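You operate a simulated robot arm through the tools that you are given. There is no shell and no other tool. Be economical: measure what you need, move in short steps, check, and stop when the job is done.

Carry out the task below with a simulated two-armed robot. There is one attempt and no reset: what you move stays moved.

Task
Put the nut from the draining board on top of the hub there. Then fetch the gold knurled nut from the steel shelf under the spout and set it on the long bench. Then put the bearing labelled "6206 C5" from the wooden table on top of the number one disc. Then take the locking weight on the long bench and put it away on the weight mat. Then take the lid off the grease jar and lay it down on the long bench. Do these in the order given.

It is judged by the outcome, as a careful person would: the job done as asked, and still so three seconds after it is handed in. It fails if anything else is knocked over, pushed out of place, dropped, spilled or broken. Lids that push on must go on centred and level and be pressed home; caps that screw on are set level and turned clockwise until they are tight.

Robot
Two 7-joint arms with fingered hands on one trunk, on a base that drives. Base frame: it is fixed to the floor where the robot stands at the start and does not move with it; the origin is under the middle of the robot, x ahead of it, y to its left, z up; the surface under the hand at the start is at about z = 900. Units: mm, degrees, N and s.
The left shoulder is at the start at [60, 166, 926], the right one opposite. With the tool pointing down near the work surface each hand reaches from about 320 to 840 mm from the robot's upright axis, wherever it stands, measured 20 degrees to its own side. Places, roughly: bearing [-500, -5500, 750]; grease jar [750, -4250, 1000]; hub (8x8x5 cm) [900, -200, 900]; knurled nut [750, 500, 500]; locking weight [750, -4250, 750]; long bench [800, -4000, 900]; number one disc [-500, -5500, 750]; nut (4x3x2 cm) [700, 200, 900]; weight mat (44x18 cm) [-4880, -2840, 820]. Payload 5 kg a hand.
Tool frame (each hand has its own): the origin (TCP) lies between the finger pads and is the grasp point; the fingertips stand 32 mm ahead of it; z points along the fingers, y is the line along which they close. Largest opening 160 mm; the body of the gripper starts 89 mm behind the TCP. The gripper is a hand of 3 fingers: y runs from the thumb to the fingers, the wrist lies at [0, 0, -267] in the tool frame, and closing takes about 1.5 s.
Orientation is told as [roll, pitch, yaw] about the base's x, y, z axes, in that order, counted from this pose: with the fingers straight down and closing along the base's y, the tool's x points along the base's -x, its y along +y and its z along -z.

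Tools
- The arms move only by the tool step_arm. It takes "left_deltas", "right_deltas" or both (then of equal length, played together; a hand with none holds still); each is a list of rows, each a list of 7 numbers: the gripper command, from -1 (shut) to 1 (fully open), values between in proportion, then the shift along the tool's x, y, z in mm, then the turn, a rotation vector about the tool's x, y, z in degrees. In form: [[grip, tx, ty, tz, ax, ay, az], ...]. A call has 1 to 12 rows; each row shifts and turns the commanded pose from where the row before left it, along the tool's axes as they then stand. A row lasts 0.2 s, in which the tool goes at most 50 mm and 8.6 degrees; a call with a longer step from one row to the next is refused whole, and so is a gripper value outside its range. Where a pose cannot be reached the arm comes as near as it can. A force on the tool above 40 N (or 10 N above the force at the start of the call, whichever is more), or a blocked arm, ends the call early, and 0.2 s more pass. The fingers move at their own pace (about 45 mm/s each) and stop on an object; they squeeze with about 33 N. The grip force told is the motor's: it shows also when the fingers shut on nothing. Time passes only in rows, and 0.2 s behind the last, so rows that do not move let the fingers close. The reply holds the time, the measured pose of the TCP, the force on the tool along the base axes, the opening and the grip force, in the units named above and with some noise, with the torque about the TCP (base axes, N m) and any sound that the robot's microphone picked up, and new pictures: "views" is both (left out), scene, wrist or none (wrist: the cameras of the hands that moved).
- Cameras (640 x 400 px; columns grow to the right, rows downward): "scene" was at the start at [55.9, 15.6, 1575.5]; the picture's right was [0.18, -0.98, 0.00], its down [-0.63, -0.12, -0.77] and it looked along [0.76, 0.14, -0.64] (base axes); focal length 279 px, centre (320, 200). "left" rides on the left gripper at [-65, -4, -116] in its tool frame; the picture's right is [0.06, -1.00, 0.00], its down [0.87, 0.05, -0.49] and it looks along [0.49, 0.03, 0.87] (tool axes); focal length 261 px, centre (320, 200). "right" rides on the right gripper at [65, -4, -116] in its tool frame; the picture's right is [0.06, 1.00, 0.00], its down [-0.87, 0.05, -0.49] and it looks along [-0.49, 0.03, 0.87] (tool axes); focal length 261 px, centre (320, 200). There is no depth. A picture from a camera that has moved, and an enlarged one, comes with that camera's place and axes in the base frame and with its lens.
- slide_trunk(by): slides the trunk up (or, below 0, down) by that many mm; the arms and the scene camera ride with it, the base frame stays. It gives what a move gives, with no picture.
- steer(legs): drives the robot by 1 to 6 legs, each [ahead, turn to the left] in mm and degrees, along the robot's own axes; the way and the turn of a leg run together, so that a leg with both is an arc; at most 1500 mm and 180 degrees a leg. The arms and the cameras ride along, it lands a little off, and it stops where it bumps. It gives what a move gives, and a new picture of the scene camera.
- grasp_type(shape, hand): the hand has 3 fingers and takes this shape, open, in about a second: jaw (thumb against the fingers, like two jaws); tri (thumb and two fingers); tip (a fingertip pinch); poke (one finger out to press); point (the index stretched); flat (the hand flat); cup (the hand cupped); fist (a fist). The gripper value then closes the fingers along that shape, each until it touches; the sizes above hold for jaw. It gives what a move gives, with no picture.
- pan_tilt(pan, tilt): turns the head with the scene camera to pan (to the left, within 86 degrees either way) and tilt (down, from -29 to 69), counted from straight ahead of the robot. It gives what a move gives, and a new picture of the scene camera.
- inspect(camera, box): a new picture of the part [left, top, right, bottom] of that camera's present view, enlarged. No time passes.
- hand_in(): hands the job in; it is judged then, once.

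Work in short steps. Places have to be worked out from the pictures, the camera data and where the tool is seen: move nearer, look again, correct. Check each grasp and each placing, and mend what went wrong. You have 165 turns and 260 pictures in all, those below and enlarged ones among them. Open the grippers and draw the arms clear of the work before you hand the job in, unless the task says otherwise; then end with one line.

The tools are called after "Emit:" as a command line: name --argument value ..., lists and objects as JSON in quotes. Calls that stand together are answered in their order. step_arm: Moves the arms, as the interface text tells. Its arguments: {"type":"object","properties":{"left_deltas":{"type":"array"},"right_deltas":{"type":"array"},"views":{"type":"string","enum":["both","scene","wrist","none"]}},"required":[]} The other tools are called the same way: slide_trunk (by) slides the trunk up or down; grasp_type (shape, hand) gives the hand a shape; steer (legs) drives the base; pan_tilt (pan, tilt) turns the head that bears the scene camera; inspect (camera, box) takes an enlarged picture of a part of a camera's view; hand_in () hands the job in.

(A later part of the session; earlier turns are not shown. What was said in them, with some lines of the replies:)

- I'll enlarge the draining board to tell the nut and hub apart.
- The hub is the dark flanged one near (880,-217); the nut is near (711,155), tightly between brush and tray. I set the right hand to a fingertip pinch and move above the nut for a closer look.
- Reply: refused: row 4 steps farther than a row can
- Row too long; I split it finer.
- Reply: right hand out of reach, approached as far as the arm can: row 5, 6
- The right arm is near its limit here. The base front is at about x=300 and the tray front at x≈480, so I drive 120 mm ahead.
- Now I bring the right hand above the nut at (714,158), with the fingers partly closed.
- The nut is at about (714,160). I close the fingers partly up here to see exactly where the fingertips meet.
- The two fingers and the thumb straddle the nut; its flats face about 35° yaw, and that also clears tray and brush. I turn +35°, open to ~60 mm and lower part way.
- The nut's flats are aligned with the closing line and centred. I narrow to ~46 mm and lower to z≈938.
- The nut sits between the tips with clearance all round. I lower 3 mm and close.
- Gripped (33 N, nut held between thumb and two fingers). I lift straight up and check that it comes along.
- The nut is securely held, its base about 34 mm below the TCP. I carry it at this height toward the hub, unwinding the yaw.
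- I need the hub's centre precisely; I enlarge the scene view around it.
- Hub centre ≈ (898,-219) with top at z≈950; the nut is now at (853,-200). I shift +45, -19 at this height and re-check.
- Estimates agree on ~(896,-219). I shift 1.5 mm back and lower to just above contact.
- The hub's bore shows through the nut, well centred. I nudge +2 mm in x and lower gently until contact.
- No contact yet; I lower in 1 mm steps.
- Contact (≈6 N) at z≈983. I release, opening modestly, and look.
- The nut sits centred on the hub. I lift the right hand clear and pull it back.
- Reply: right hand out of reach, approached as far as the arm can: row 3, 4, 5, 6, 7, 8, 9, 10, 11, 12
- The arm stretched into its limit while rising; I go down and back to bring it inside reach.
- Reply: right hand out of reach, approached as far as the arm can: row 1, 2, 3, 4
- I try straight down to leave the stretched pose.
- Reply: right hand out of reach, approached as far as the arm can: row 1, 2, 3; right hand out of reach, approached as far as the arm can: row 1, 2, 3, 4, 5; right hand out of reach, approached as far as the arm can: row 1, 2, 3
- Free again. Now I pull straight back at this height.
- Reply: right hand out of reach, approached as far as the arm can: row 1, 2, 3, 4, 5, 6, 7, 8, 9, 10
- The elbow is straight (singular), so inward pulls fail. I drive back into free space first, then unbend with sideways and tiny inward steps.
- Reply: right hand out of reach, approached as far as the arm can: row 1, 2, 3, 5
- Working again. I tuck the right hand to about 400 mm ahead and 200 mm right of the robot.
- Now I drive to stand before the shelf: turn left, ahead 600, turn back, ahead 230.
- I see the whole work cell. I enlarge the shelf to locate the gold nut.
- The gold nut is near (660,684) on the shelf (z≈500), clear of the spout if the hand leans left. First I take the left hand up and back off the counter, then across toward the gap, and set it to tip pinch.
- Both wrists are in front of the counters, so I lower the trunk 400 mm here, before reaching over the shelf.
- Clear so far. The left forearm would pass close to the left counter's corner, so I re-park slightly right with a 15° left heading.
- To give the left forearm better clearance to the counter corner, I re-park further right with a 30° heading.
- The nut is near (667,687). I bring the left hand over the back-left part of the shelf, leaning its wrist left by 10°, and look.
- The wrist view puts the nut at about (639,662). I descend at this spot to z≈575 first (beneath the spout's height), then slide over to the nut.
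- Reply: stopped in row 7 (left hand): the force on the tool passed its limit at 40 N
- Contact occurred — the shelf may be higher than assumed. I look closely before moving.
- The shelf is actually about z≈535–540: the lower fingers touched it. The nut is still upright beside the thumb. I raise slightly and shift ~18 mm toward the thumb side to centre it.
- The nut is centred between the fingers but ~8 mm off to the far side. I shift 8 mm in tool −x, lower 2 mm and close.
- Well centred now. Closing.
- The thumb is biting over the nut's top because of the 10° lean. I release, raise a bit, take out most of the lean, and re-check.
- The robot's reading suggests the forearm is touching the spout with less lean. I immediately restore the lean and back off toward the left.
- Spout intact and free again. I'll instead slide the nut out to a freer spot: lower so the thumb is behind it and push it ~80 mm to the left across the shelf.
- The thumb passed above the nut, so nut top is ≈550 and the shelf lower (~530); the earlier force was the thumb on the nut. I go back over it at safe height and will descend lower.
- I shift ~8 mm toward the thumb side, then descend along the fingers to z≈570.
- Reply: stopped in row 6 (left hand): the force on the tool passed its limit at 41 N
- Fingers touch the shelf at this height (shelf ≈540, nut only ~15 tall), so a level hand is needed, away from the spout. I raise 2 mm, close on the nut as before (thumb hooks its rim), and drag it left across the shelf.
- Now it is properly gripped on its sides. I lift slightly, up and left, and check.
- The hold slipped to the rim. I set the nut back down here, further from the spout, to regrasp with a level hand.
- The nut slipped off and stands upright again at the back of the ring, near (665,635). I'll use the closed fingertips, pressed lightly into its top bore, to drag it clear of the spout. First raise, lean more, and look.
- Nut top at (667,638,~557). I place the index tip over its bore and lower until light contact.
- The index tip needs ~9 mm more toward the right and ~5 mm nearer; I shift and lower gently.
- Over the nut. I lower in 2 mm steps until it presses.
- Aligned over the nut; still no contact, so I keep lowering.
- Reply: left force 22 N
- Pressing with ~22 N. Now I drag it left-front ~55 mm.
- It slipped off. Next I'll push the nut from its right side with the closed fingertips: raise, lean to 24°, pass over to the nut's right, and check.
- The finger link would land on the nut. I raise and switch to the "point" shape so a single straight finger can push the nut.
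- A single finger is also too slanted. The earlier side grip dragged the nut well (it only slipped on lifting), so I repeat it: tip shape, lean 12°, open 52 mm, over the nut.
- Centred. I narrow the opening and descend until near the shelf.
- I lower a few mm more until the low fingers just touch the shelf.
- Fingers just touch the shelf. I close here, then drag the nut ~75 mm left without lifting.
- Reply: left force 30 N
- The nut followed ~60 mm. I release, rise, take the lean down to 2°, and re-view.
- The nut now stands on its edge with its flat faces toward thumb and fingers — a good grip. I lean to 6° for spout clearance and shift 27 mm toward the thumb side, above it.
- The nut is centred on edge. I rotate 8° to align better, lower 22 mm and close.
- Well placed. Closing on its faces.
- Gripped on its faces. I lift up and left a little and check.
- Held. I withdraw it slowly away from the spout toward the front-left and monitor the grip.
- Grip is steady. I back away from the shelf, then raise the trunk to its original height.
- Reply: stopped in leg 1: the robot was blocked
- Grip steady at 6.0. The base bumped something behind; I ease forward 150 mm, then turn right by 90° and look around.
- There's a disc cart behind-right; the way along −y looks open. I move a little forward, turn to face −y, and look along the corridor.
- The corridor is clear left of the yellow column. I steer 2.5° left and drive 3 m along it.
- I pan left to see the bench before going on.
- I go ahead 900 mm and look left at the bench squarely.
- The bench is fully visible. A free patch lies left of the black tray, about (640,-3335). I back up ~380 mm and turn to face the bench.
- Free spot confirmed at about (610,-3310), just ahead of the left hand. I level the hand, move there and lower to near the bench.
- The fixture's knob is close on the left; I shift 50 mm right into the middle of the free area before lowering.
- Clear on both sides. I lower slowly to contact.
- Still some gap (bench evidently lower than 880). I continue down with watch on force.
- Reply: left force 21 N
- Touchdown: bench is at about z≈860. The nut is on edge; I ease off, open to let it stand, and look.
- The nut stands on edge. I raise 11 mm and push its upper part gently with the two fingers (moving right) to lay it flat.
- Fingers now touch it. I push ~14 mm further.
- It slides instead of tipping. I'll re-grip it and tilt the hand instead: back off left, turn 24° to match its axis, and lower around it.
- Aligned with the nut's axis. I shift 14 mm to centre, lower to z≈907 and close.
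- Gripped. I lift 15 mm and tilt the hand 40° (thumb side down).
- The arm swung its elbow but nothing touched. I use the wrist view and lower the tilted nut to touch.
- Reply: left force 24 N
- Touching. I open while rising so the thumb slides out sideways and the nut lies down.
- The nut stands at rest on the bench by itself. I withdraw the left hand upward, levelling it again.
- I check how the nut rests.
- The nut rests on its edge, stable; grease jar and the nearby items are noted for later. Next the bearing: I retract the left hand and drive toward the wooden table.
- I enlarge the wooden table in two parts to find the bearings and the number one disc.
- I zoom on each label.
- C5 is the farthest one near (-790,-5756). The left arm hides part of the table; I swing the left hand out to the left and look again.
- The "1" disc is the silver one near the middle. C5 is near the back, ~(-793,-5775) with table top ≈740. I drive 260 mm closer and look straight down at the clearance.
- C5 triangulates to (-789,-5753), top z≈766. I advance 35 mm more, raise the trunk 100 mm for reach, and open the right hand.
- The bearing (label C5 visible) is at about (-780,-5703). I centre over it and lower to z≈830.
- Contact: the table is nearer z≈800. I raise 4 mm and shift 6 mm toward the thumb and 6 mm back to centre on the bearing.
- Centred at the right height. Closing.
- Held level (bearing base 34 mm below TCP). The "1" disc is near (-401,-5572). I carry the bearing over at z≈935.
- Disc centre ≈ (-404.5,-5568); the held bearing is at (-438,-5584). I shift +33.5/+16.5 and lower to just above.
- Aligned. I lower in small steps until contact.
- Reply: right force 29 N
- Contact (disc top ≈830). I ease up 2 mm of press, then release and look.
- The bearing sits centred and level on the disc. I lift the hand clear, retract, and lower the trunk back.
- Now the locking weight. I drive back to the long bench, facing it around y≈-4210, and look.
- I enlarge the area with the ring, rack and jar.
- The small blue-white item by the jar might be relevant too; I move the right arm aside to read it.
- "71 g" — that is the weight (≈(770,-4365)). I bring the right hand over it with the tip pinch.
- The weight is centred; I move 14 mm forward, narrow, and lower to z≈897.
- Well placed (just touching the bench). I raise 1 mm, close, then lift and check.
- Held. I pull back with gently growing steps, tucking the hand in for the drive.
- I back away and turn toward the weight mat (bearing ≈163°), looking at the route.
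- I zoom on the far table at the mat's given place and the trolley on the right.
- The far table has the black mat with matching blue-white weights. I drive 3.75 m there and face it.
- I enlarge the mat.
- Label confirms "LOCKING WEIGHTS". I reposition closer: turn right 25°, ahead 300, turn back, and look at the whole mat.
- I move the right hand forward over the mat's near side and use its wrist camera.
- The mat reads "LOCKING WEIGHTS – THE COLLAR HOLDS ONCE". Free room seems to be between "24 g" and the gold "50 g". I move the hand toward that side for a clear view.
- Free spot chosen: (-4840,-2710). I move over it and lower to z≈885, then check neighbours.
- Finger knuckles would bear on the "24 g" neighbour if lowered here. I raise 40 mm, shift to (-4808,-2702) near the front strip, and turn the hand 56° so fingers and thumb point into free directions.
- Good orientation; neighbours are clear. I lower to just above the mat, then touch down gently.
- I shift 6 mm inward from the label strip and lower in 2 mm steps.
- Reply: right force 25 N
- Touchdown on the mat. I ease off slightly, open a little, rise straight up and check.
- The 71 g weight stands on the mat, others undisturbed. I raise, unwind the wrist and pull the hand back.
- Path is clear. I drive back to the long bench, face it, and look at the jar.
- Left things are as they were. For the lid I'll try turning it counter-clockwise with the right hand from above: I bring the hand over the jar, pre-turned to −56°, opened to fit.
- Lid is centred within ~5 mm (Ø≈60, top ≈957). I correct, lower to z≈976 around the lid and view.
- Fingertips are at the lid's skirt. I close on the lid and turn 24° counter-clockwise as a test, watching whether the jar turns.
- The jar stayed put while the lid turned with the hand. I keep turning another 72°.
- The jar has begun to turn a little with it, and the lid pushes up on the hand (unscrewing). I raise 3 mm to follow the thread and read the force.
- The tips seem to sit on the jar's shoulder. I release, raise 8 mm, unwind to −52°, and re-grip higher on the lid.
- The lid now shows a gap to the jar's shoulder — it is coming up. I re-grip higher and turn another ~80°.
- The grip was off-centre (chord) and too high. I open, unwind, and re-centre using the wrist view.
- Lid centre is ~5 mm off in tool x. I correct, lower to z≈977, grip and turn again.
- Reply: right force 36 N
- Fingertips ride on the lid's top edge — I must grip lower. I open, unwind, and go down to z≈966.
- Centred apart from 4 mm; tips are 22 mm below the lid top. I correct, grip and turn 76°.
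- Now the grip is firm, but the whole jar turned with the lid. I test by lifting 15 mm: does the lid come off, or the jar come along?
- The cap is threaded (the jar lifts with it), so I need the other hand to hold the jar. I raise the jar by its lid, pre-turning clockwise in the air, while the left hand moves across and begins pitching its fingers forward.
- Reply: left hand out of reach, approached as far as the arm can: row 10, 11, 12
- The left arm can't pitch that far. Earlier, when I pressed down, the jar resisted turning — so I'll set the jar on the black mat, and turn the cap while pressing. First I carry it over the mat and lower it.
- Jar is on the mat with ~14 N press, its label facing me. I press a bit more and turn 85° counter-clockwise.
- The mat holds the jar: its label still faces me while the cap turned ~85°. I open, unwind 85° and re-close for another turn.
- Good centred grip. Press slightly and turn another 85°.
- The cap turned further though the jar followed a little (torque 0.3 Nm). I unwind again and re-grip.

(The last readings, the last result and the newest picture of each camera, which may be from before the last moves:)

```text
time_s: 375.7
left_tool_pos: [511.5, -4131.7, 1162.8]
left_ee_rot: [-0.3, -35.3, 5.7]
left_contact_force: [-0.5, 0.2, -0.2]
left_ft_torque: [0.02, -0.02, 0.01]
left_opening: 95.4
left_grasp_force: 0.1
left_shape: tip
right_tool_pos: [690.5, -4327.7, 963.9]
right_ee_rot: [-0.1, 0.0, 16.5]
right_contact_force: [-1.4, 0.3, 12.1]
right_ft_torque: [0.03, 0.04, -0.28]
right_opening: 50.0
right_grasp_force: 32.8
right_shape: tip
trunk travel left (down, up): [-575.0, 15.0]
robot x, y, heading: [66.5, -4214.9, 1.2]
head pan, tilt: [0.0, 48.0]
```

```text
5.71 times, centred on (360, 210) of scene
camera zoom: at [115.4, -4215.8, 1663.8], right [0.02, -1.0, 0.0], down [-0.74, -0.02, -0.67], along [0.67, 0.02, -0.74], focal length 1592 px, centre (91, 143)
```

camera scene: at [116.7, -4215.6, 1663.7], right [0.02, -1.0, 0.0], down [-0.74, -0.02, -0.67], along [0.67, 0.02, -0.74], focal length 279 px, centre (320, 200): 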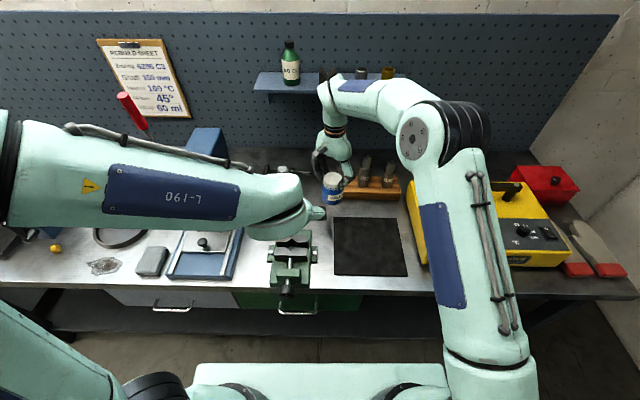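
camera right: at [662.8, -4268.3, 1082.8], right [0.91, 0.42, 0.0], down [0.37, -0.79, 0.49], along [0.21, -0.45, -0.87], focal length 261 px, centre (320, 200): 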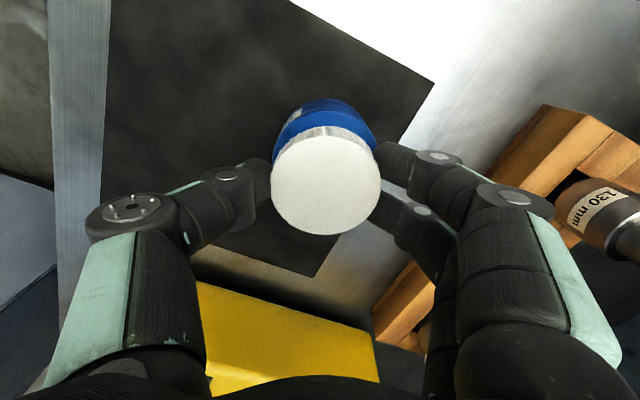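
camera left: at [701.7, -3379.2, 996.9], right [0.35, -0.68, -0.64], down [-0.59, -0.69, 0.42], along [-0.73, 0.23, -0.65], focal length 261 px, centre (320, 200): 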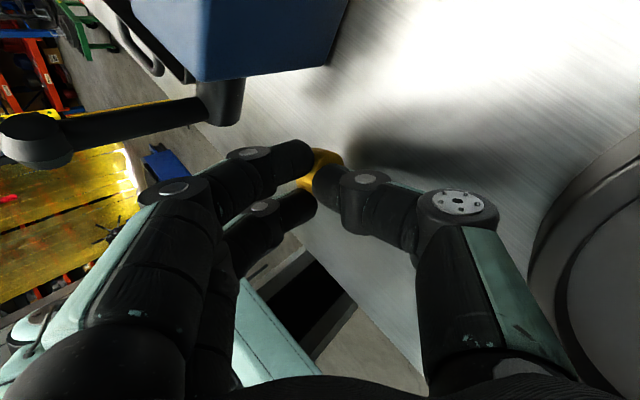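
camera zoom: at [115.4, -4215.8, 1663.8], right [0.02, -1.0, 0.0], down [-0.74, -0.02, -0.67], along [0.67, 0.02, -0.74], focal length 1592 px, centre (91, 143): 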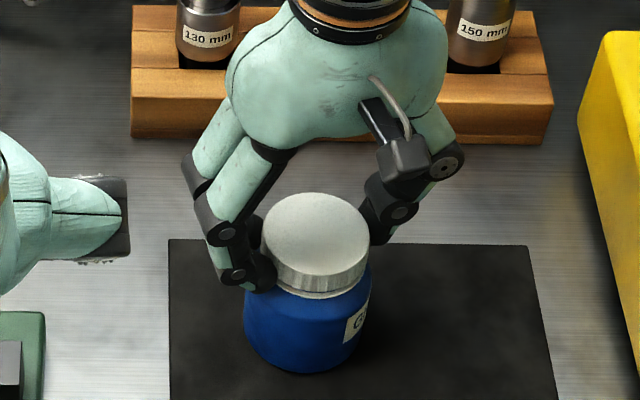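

Progress: the neck is showing under the cap. I run two more identical turn cycles, then check.

Emit:
step_arm --right_deltas '[[-0.2, 0, 0, -2, 0, 0, 0], [-0.15, 0, 0, 0, 0, 0, 8.5], [-0.15, 0, 0, 0, 0, 0, 8.5], [-0.15, 0, 0, 0, 0, 0, 8.5], [-0.15, 0, 0, 0, 0, 0, 8.5], [-0.15, 0, 0, 0, 0, 0, 8.5], [-0.15, 0, 0, 0, 0, 0, 8.5], [-0.15, 0, 0, 0, 0, 0, 8.5], [-0.15, 0, 0, 0, 0, 0, 8.5], [-0.15, 0, 0, 0, 0, 0, 8.5], [-0.5, 0, 0, 0, 0, 0, 8.5], [-1, 0, 0, 0, 0, 0, 0]]' --views "none"

Emit:
step_arm --right_deltas '[[-1, 0, 0, 1.5, 0, 0, 0], [-1, 0, 0, 1, 0, 0, 0], [-1, 0, 0, 0, 0, 0, -8.5], [-1, 0, 0, 0, 0, 0, -8.5], [-1, 0, 0, 0, 0, 0, -8.5], [-1, 0, 0, 0, 0, 0, -8.5], [-1, 0, 0, 0, 0, 0, -8.5], [-1, 0, 0, 0, 0, 0, -8.5], [-1, 0, 0, 0, 0, 0, -8.5], [-1, 0, 0, 0, 0, 0, -8.5], [-1, 0, 0, 0, 0, 0, -8.5], [-1, 0, 0, 0, 0, 0, -8.5]]' --views "none"

Emit:
inspect --camera "scene" --box '[320, 175, 400, 245]'

```text
time_s: 378.3
left_tool_pos: [512.3, -4132.5, 1163.3]
left_ee_rot: [-0.4, -35.2, 5.7]
left_contact_force: [-0.1, -0.2, 0.0]
left_ft_torque: [-0.01, -0.01, 0.0]
left_opening: 95.3
left_grasp_force: 0.1
left_shape: tip
right_tool_pos: [691.2, -4327.4, 964.8]
right_ee_rot: [0.1, 0.0, -68.7]
right_contact_force: [0.4, -0.9, 0.4]
right_ft_torque: [-0.01, 0.01, 0.0]
right_opening: 49.6
right_grasp_force: 25.4
right_shape: tip
trunk travel left (down, up): [-575.0, 15.0]
robot x, y, heading: [65.8, -4216.6, 1.0]
head pan, tilt: [0.0, 48.0]
```

```text
time_s: 380.9
left_tool_pos: [512.5, -4132.0, 1164.3]
left_ee_rot: [-0.3, -35.2, 5.7]
left_contact_force: [-0.2, 0.1, -0.7]
left_ft_torque: [-0.03, 0.01, 0.0]
left_opening: 95.5
left_grasp_force: 0.0
left_shape: tip
right_tool_pos: [690.7, -4329.8, 962.4]
right_ee_rot: [0.0, -0.2, 16.6]
right_contact_force: [-3.5, -2.3, 13.9]
right_ft_torque: [0.17, 0.21, 0.0]
right_opening: 50.1
right_grasp_force: 32.7
right_shape: tip
trunk travel left (down, up): [-575.0, 15.0]
robot x, y, heading: [63.6, -4217.5, 1.1]
head pan, tilt: [0.0, 48.0]
```

```text
5.71 times, centred on (360, 210) of scene
camera zoom: at [115.2, -4216.0, 1663.7], right [0.02, -1.0, 0.0], down [-0.74, -0.02, -0.67], along [0.67, 0.01, -0.74], focal length 1592 px, centre (91, 143)
```

zoom: 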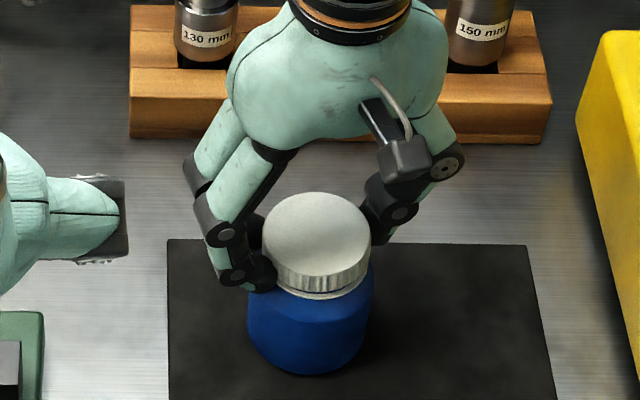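

Torque has dropped to zero. I try lifting the cap slowly.

Emit:
step_arm --right_deltas '[[-1, 0, 0, -4, 0, 0, 0], [-1, 0, 0, -6, 0, 0, 0], [-1, 0, 0, -8, 0, 0, 0], [-1, 0, 0, 0, 0, 0, 0]]' --views "none"

Emit:
inspect --camera "scene" --box '[320, 175, 400, 245]'

```text
time_s: 381.9
left_tool_pos: [512.7, -4131.4, 1163.4]
left_ee_rot: [-0.3, -35.2, 5.7]
left_contact_force: [0.7, 0.8, -0.1]
left_ft_torque: [-0.02, 0.01, -0.01]
left_opening: 95.6
left_grasp_force: 0.1
left_shape: tip
right_tool_pos: [691.0, -4328.0, 980.4]
right_ee_rot: [0.1, -0.1, 16.4]
right_contact_force: [0.5, -0.3, 0.4]
right_ft_torque: [0.01, 0.0, 0.05]
right_opening: 50.1
right_grasp_force: 33.2
right_shape: tip
trunk travel left (down, up): [-575.0, 15.0]
robot x, y, heading: [68.3, -4214.9, 1.3]
head pan, tilt: [0.0, 48.0]
```

```text
5.71 times, centred on (360, 210) of scene
camera zoom: at [116.6, -4215.8, 1663.7], right [0.02, -1.0, 0.0], down [-0.74, -0.02, -0.67], along [0.67, 0.02, -0.74], focal length 1592 px, centre (91, 143)
```

zoom: 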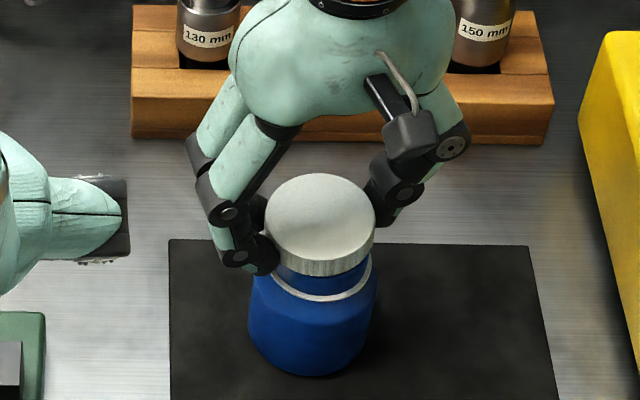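

The cap is free. I raise it clear, carry it to the open bench spot (786,-4240) where the jar stood, and lower it close to the bench.

Emit:
step_arm --right_deltas '[[-1, 0, 0, -25, 0, 0, 0], [-1, 0, 0, -35, 0, 0, 0], [-1, -29, 14.4, 0, 0, 0, 0], [-1, -29, 14.4, 0, 0, 0, 0], [-1, -29, 14.4, 0, 0, 0, 0], [-1, -29, 14.4, 0, 0, 0, 0], [-1, 0, 0, 40, 0, 0, 0], [-1, 0, 0, 40, 0, 0, 0], [-1, 0, 0, 35, 0, 0, 0], [-1, 0, 0, 15, 0, 0, 0], [-1, 0, 0, 0, 0, 0, 0]]' --views "wrist"

Emit:
inspect --camera "scene" --box '[290, 150, 410, 250]'

```text
time_s: 384.3
left_tool_pos: [512.7, -4131.3, 1162.5]
left_ee_rot: [-0.3, -35.2, 5.8]
left_contact_force: [0.0, -0.5, -0.6]
left_ft_torque: [0.01, 0.02, -0.02]
left_opening: 95.4
left_grasp_force: 0.1
left_shape: tip
right_tool_pos: [785.8, -4239.2, 910.6]
right_ee_rot: [0.0, -0.1, 16.4]
right_contact_force: [-0.2, 0.0, 0.3]
right_ft_torque: [-0.02, -0.01, -0.04]
right_opening: 49.8
right_grasp_force: 32.6
right_shape: tip
trunk travel left (down, up): [-575.0, 15.0]
robot x, y, heading: [64.5, -4214.4, 1.6]
head pan, tilt: [0.0, 48.0]
camera right: at [723.9, -4260.9, 1025.0], right [-0.34, 0.94, 0.0], down [0.82, 0.3, 0.49], along [0.46, 0.17, -0.87], focal length 261 px, centre (320, 200)
```

right: 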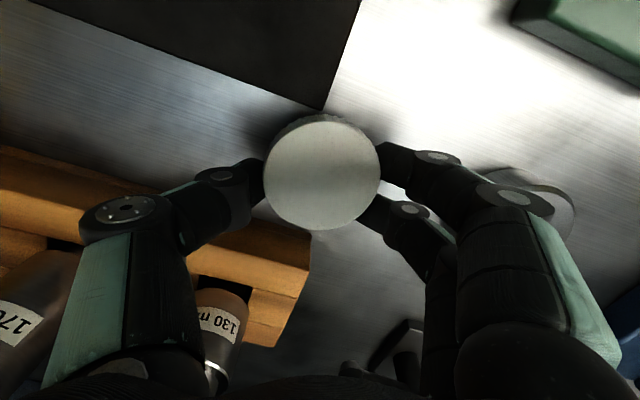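

```text
4.00 times, centred on (350, 200) of scene
camera zoom: at [116.5, -4215.9, 1663.7], right [0.02, -1.0, 0.0], down [-0.74, -0.02, -0.67], along [0.67, 0.02, -0.74], focal length 1115 px, centre (200, 200)
```

zoom: 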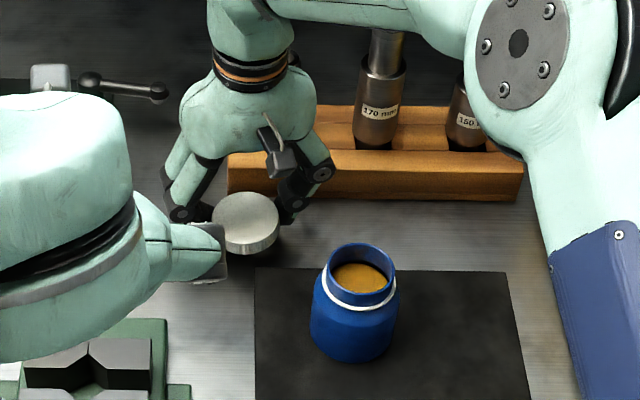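

The jar stands open and upright. I shift the cap 8 mm away from the ring and lower it gently.

Emit:
step_arm --right_deltas '[[-1, 0, -8, 0, 0, 0, 0], [-1, 0, 0, 3, 0, 0, 0], [-1, 0, 0, 2, 0, 0, 0], [-1, 0, 0, 2, 0, 0, 0], [-1, 0, 0, 2, 0, 0, 0], [-1, 0, 0, 0, 0, 0, 0]]' --views "none"

Emit:
step_arm --right_deltas '[[-1, 0, 0, 1.5, 0, 0, 0], [-1, 0, 0, 1.5, 0, 0, 0], [-1, 0, 0, 0, 0, 0, 0]]' --views "none"

```text
time_s: 385.7
left_tool_pos: [512.5, -4130.5, 1163.6]
left_ee_rot: [-0.3, -35.2, 5.7]
left_contact_force: [0.2, -0.5, -0.1]
left_ft_torque: [-0.01, 0.02, 0.01]
left_opening: 95.6
left_grasp_force: 0.0
left_shape: tip
right_tool_pos: [788.2, -4247.7, 902.0]
right_ee_rot: [0.0, -0.1, 16.5]
right_contact_force: [-0.3, -0.1, 0.0]
right_ft_torque: [-0.02, 0.01, -0.02]
right_opening: 49.9
right_grasp_force: 32.6
right_shape: tip
trunk travel left (down, up): [-575.0, 15.0]
robot x, y, heading: [62.7, -4213.5, 1.3]
head pan, tilt: [0.0, 48.0]
```

```text
time_s: 386.5
left_tool_pos: [512.4, -4131.4, 1162.9]
left_ee_rot: [-0.3, -35.1, 5.6]
left_contact_force: [-0.8, 0.2, 0.1]
left_ft_torque: [-0.01, -0.03, -0.01]
left_opening: 95.6
left_grasp_force: 0.1
left_shape: tip
right_tool_pos: [787.4, -4248.3, 898.3]
right_ee_rot: [0.0, -0.1, 16.4]
right_contact_force: [0.4, 0.0, -0.6]
right_ft_torque: [0.01, 0.02, -0.01]
right_opening: 49.7
right_grasp_force: 32.8
right_shape: tip
trunk travel left (down, up): [-575.0, 15.0]
robot x, y, heading: [66.3, -4213.0, 1.3]
head pan, tilt: [0.0, 48.0]
```

Emit:
step_arm --right_deltas '[[-1, 0, 0, 1, 0, 0, 0], [-1, 0, 0, 1, 0, 0, 0], [-1, 0, 0, 1, 0, 0, 0], [-1, 0, 0, 0, 0, 0, 0]]' --views "none"

Emit:
inspect --camera "scene" --box '[300, 165, 370, 225]'

```text
time_s: 387.5
left_tool_pos: [512.6, -4131.3, 1162.6]
left_ee_rot: [-0.3, -35.2, 5.7]
left_contact_force: [0.2, 0.6, -0.3]
left_ft_torque: [-0.03, -0.01, 0.01]
left_opening: 95.8
left_grasp_force: 0.0
left_shape: tip
right_tool_pos: [789.6, -4248.1, 894.9]
right_ee_rot: [0.0, -0.1, 16.4]
right_contact_force: [-0.8, 0.9, -1.2]
right_ft_torque: [0.0, -0.03, -0.01]
right_opening: 49.9
right_grasp_force: 33.4
right_shape: tip
trunk travel left (down, up): [-575.0, 15.0]
robot x, y, heading: [64.5, -4218.0, 1.4]
head pan, tilt: [0.0, 48.0]
```

```text
6.67 times, centred on (335, 195) of scene
camera zoom: at [116.5, -4215.8, 1663.7], right [0.02, -1.0, 0.0], down [-0.74, -0.02, -0.67], along [0.67, 0.02, -0.74], focal length 1858 px, centre (220, 233)
```

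zoom: 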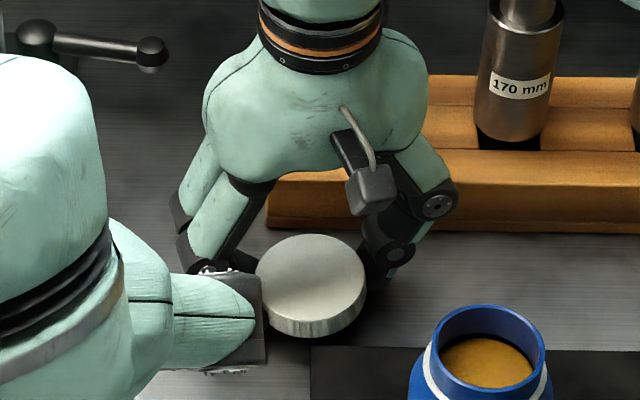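

Almost down; three more 1 mm steps.

Emit:
step_arm --right_deltas '[[-1, 0, 0, 1, 0, 0, 0], [-1, 0, 0, 1, 0, 0, 0], [-1, 0, 0, 1, 0, 0, 0], [-1, 0, 0, 0, 0, 0, 0]]' --views "none"

```text
time_s: 388.5
left_tool_pos: [513.5, -4132.1, 1163.5]
left_ee_rot: [-0.2, -35.3, 5.7]
left_contact_force: [-0.6, 0.5, 0.2]
left_ft_torque: [-0.03, -0.04, 0.01]
left_opening: 95.8
left_grasp_force: 0.1
left_shape: tip
right_tool_pos: [788.5, -4249.1, 893.9]
right_ee_rot: [0.1, 0.0, 16.4]
right_contact_force: [1.2, -0.1, 1.9]
right_ft_torque: [0.05, -0.02, -0.01]
right_opening: 50.2
right_grasp_force: 33.0
right_shape: tip
trunk travel left (down, up): [-575.0, 15.0]
robot x, y, heading: [65.5, -4220.6, 1.4]
head pan, tilt: [0.0, 48.0]
```

It touches the bench. I open and rise straight up.

Emit:
step_arm --right_deltas '[[-0.25, 0, 0, 0, 0, 0, 0], [-0.15, 0, 0, 0, 0, 0, 0], [-0.15, 0, 0, 0, 0, 0, 0], [-0.15, 0, 0, -15, 0, 0, 0], [-0.15, 0, 0, -30, 0, 0, 0], [-0.15, 0, 0, -30, 0, 0, 0], [-0.15, 0, 0, 0, 0, 0, 0]]' --views "wrist"

```text
time_s: 390.1
left_tool_pos: [514.0, -4132.6, 1163.3]
left_ee_rot: [-0.2, -35.2, 5.6]
left_contact_force: [-0.9, 0.3, -0.2]
left_ft_torque: [-0.02, -0.01, 0.0]
left_opening: 95.8
left_grasp_force: 0.0
left_shape: tip
right_tool_pos: [788.1, -4246.6, 967.6]
right_ee_rot: [0.1, 0.0, 16.4]
right_contact_force: [-0.2, -0.7, 0.5]
right_ft_torque: [-0.01, 0.0, 0.0]
right_opening: 67.5
right_grasp_force: 0.2
right_shape: tip
trunk travel left (down, up): [-575.0, 15.0]
robot x, y, heading: [68.6, -4217.6, 1.3]
head pan, tilt: [0.0, 48.0]
camera right: at [726.3, -4267.7, 1082.1], right [-0.34, 0.94, 0.0], down [0.82, 0.3, 0.49], along [0.46, 0.17, -0.87], focal length 261 px, centre (320, 200)
```

right: 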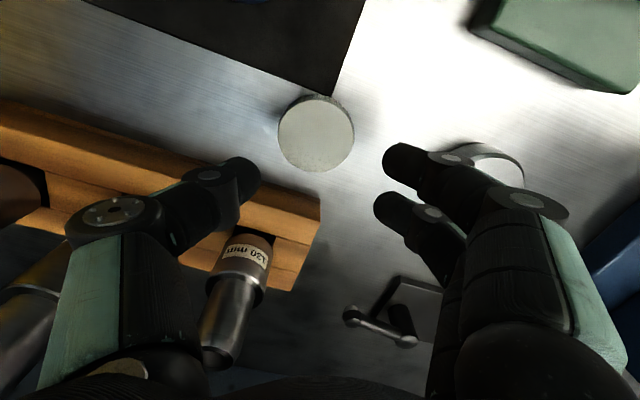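

The cap lies flat on the bench. I raise and retract the right hand, then back the robot away and check the whole scene.

Emit:
step_arm --right_deltas '[[-0.15, 0, 0, -30, 0, 0, 0], [-0.15, 0, 0, -30, 0, 0, 0], [-0.15, 10, 3, -15, 0, 0, 0], [-0.15, 25, 7, 0, 0, 0, 0], [-0.15, 40, 0, 0, 0, 0, 0], [-0.15, 45, 0, 0, 0, 0, 0], [-0.15, 45, 0, 0, 0, 0, 0], [-0.15, 45, 0, 0, 0, 0, 0], [-0.15, 40, 0, 0, 0, 0, 0]]' --views "none"

Emit:
steer --legs '[[-450, 0]]'

Emit:
pan_tilt --pan 15 --tilt 32

```text
time_s: 392.1
left_tool_pos: [511.7, -4132.6, 1163.7]
left_ee_rot: [-0.2, -35.3, 5.7]
left_contact_force: [0.4, -1.1, 0.4]
left_ft_torque: [-0.02, -0.01, -0.01]
left_opening: 95.6
left_grasp_force: 0.1
left_shape: tip
right_tool_pos: [543.9, -4308.9, 1044.2]
right_ee_rot: [0.0, -0.3, 16.4]
right_contact_force: [-0.8, 0.2, -0.6]
right_ft_torque: [0.0, 0.0, -0.01]
right_opening: 67.3
right_grasp_force: 0.0
right_shape: tip
trunk travel left (down, up): [-575.0, 15.0]
robot x, y, heading: [66.2, -4216.9, 1.5]
head pan, tilt: [0.0, 48.0]
```

```text
time_s: 394.8
left_tool_pos: [67.3, -4143.0, 1163.4]
left_ee_rot: [-0.3, -35.2, 5.3]
left_contact_force: [-0.7, -0.1, -0.6]
left_ft_torque: [0.02, -0.02, -0.01]
left_opening: 95.4
left_grasp_force: 0.1
left_shape: tip
right_tool_pos: [97.0, -4321.3, 1044.9]
right_ee_rot: [0.0, -0.1, 16.0]
right_contact_force: [0.7, -0.3, -0.4]
right_ft_torque: [-0.01, -0.01, -0.04]
right_opening: 67.4
right_grasp_force: 0.1
right_shape: tip
trunk travel left (down, up): [-575.0, 15.0]
robot x, y, heading: [-382.2, -4226.5, 1.0]
head pan, tilt: [0.0, 48.0]
camera scene: at [-330.2, -4224.9, 1663.8], right [0.02, -1.0, 0.0], down [-0.74, -0.01, -0.67], along [0.67, 0.01, -0.74], focal length 279 px, centre (320, 200)
```

scene: 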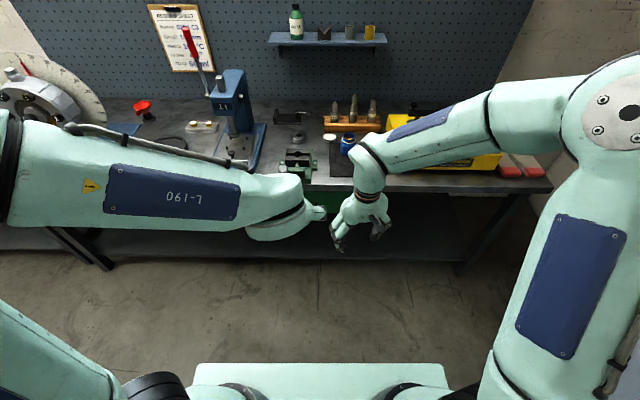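

```text
time_s: 395.6
left_tool_pos: [68.3, -4144.6, 1164.0]
left_ee_rot: [-0.3, -35.3, 5.4]
left_contact_force: [0.4, 0.1, 0.0]
left_ft_torque: [0.01, -0.02, -0.02]
left_opening: 95.6
left_grasp_force: 0.0
left_shape: tip
right_tool_pos: [97.3, -4321.3, 1043.8]
right_ee_rot: [0.0, 0.0, 16.0]
right_contact_force: [-0.3, -0.2, -0.4]
right_ft_torque: [-0.04, -0.02, 0.02]
right_opening: 67.2
right_grasp_force: 0.0
right_shape: tip
trunk travel left (down, up): [-575.0, 15.0]
robot x, y, heading: [-381.4, -4222.7, 0.9]
head pan, tilt: [15.0, 32.0]
camera scene: at [-322.0, -4201.6, 1687.3], right [0.28, -0.96, 0.0], down [-0.51, -0.15, -0.85], along [0.81, 0.23, -0.53], focal length 279 px, centre (320, 200)
```

scene: 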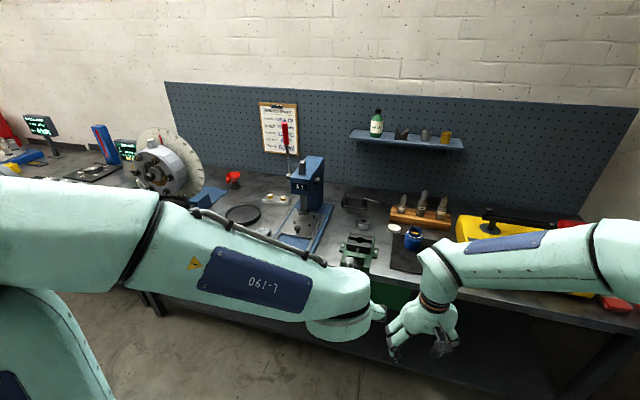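

All five jobs are done as far as I can see; hands are open and clear of the bench, cap flat on the bench, jar upright. I hand in.

Emit:
hand_in

```text
The job is handed in.
```

All five steps were done in order and the job is handed in. Three deviations: the gold nut stands on its edge on the long bench rather than flat; the opened grease jar stands upright about 130 mm from its original spot, on the black mat; and the robot bumped the spout and another obstacle along the way with no damage seen.
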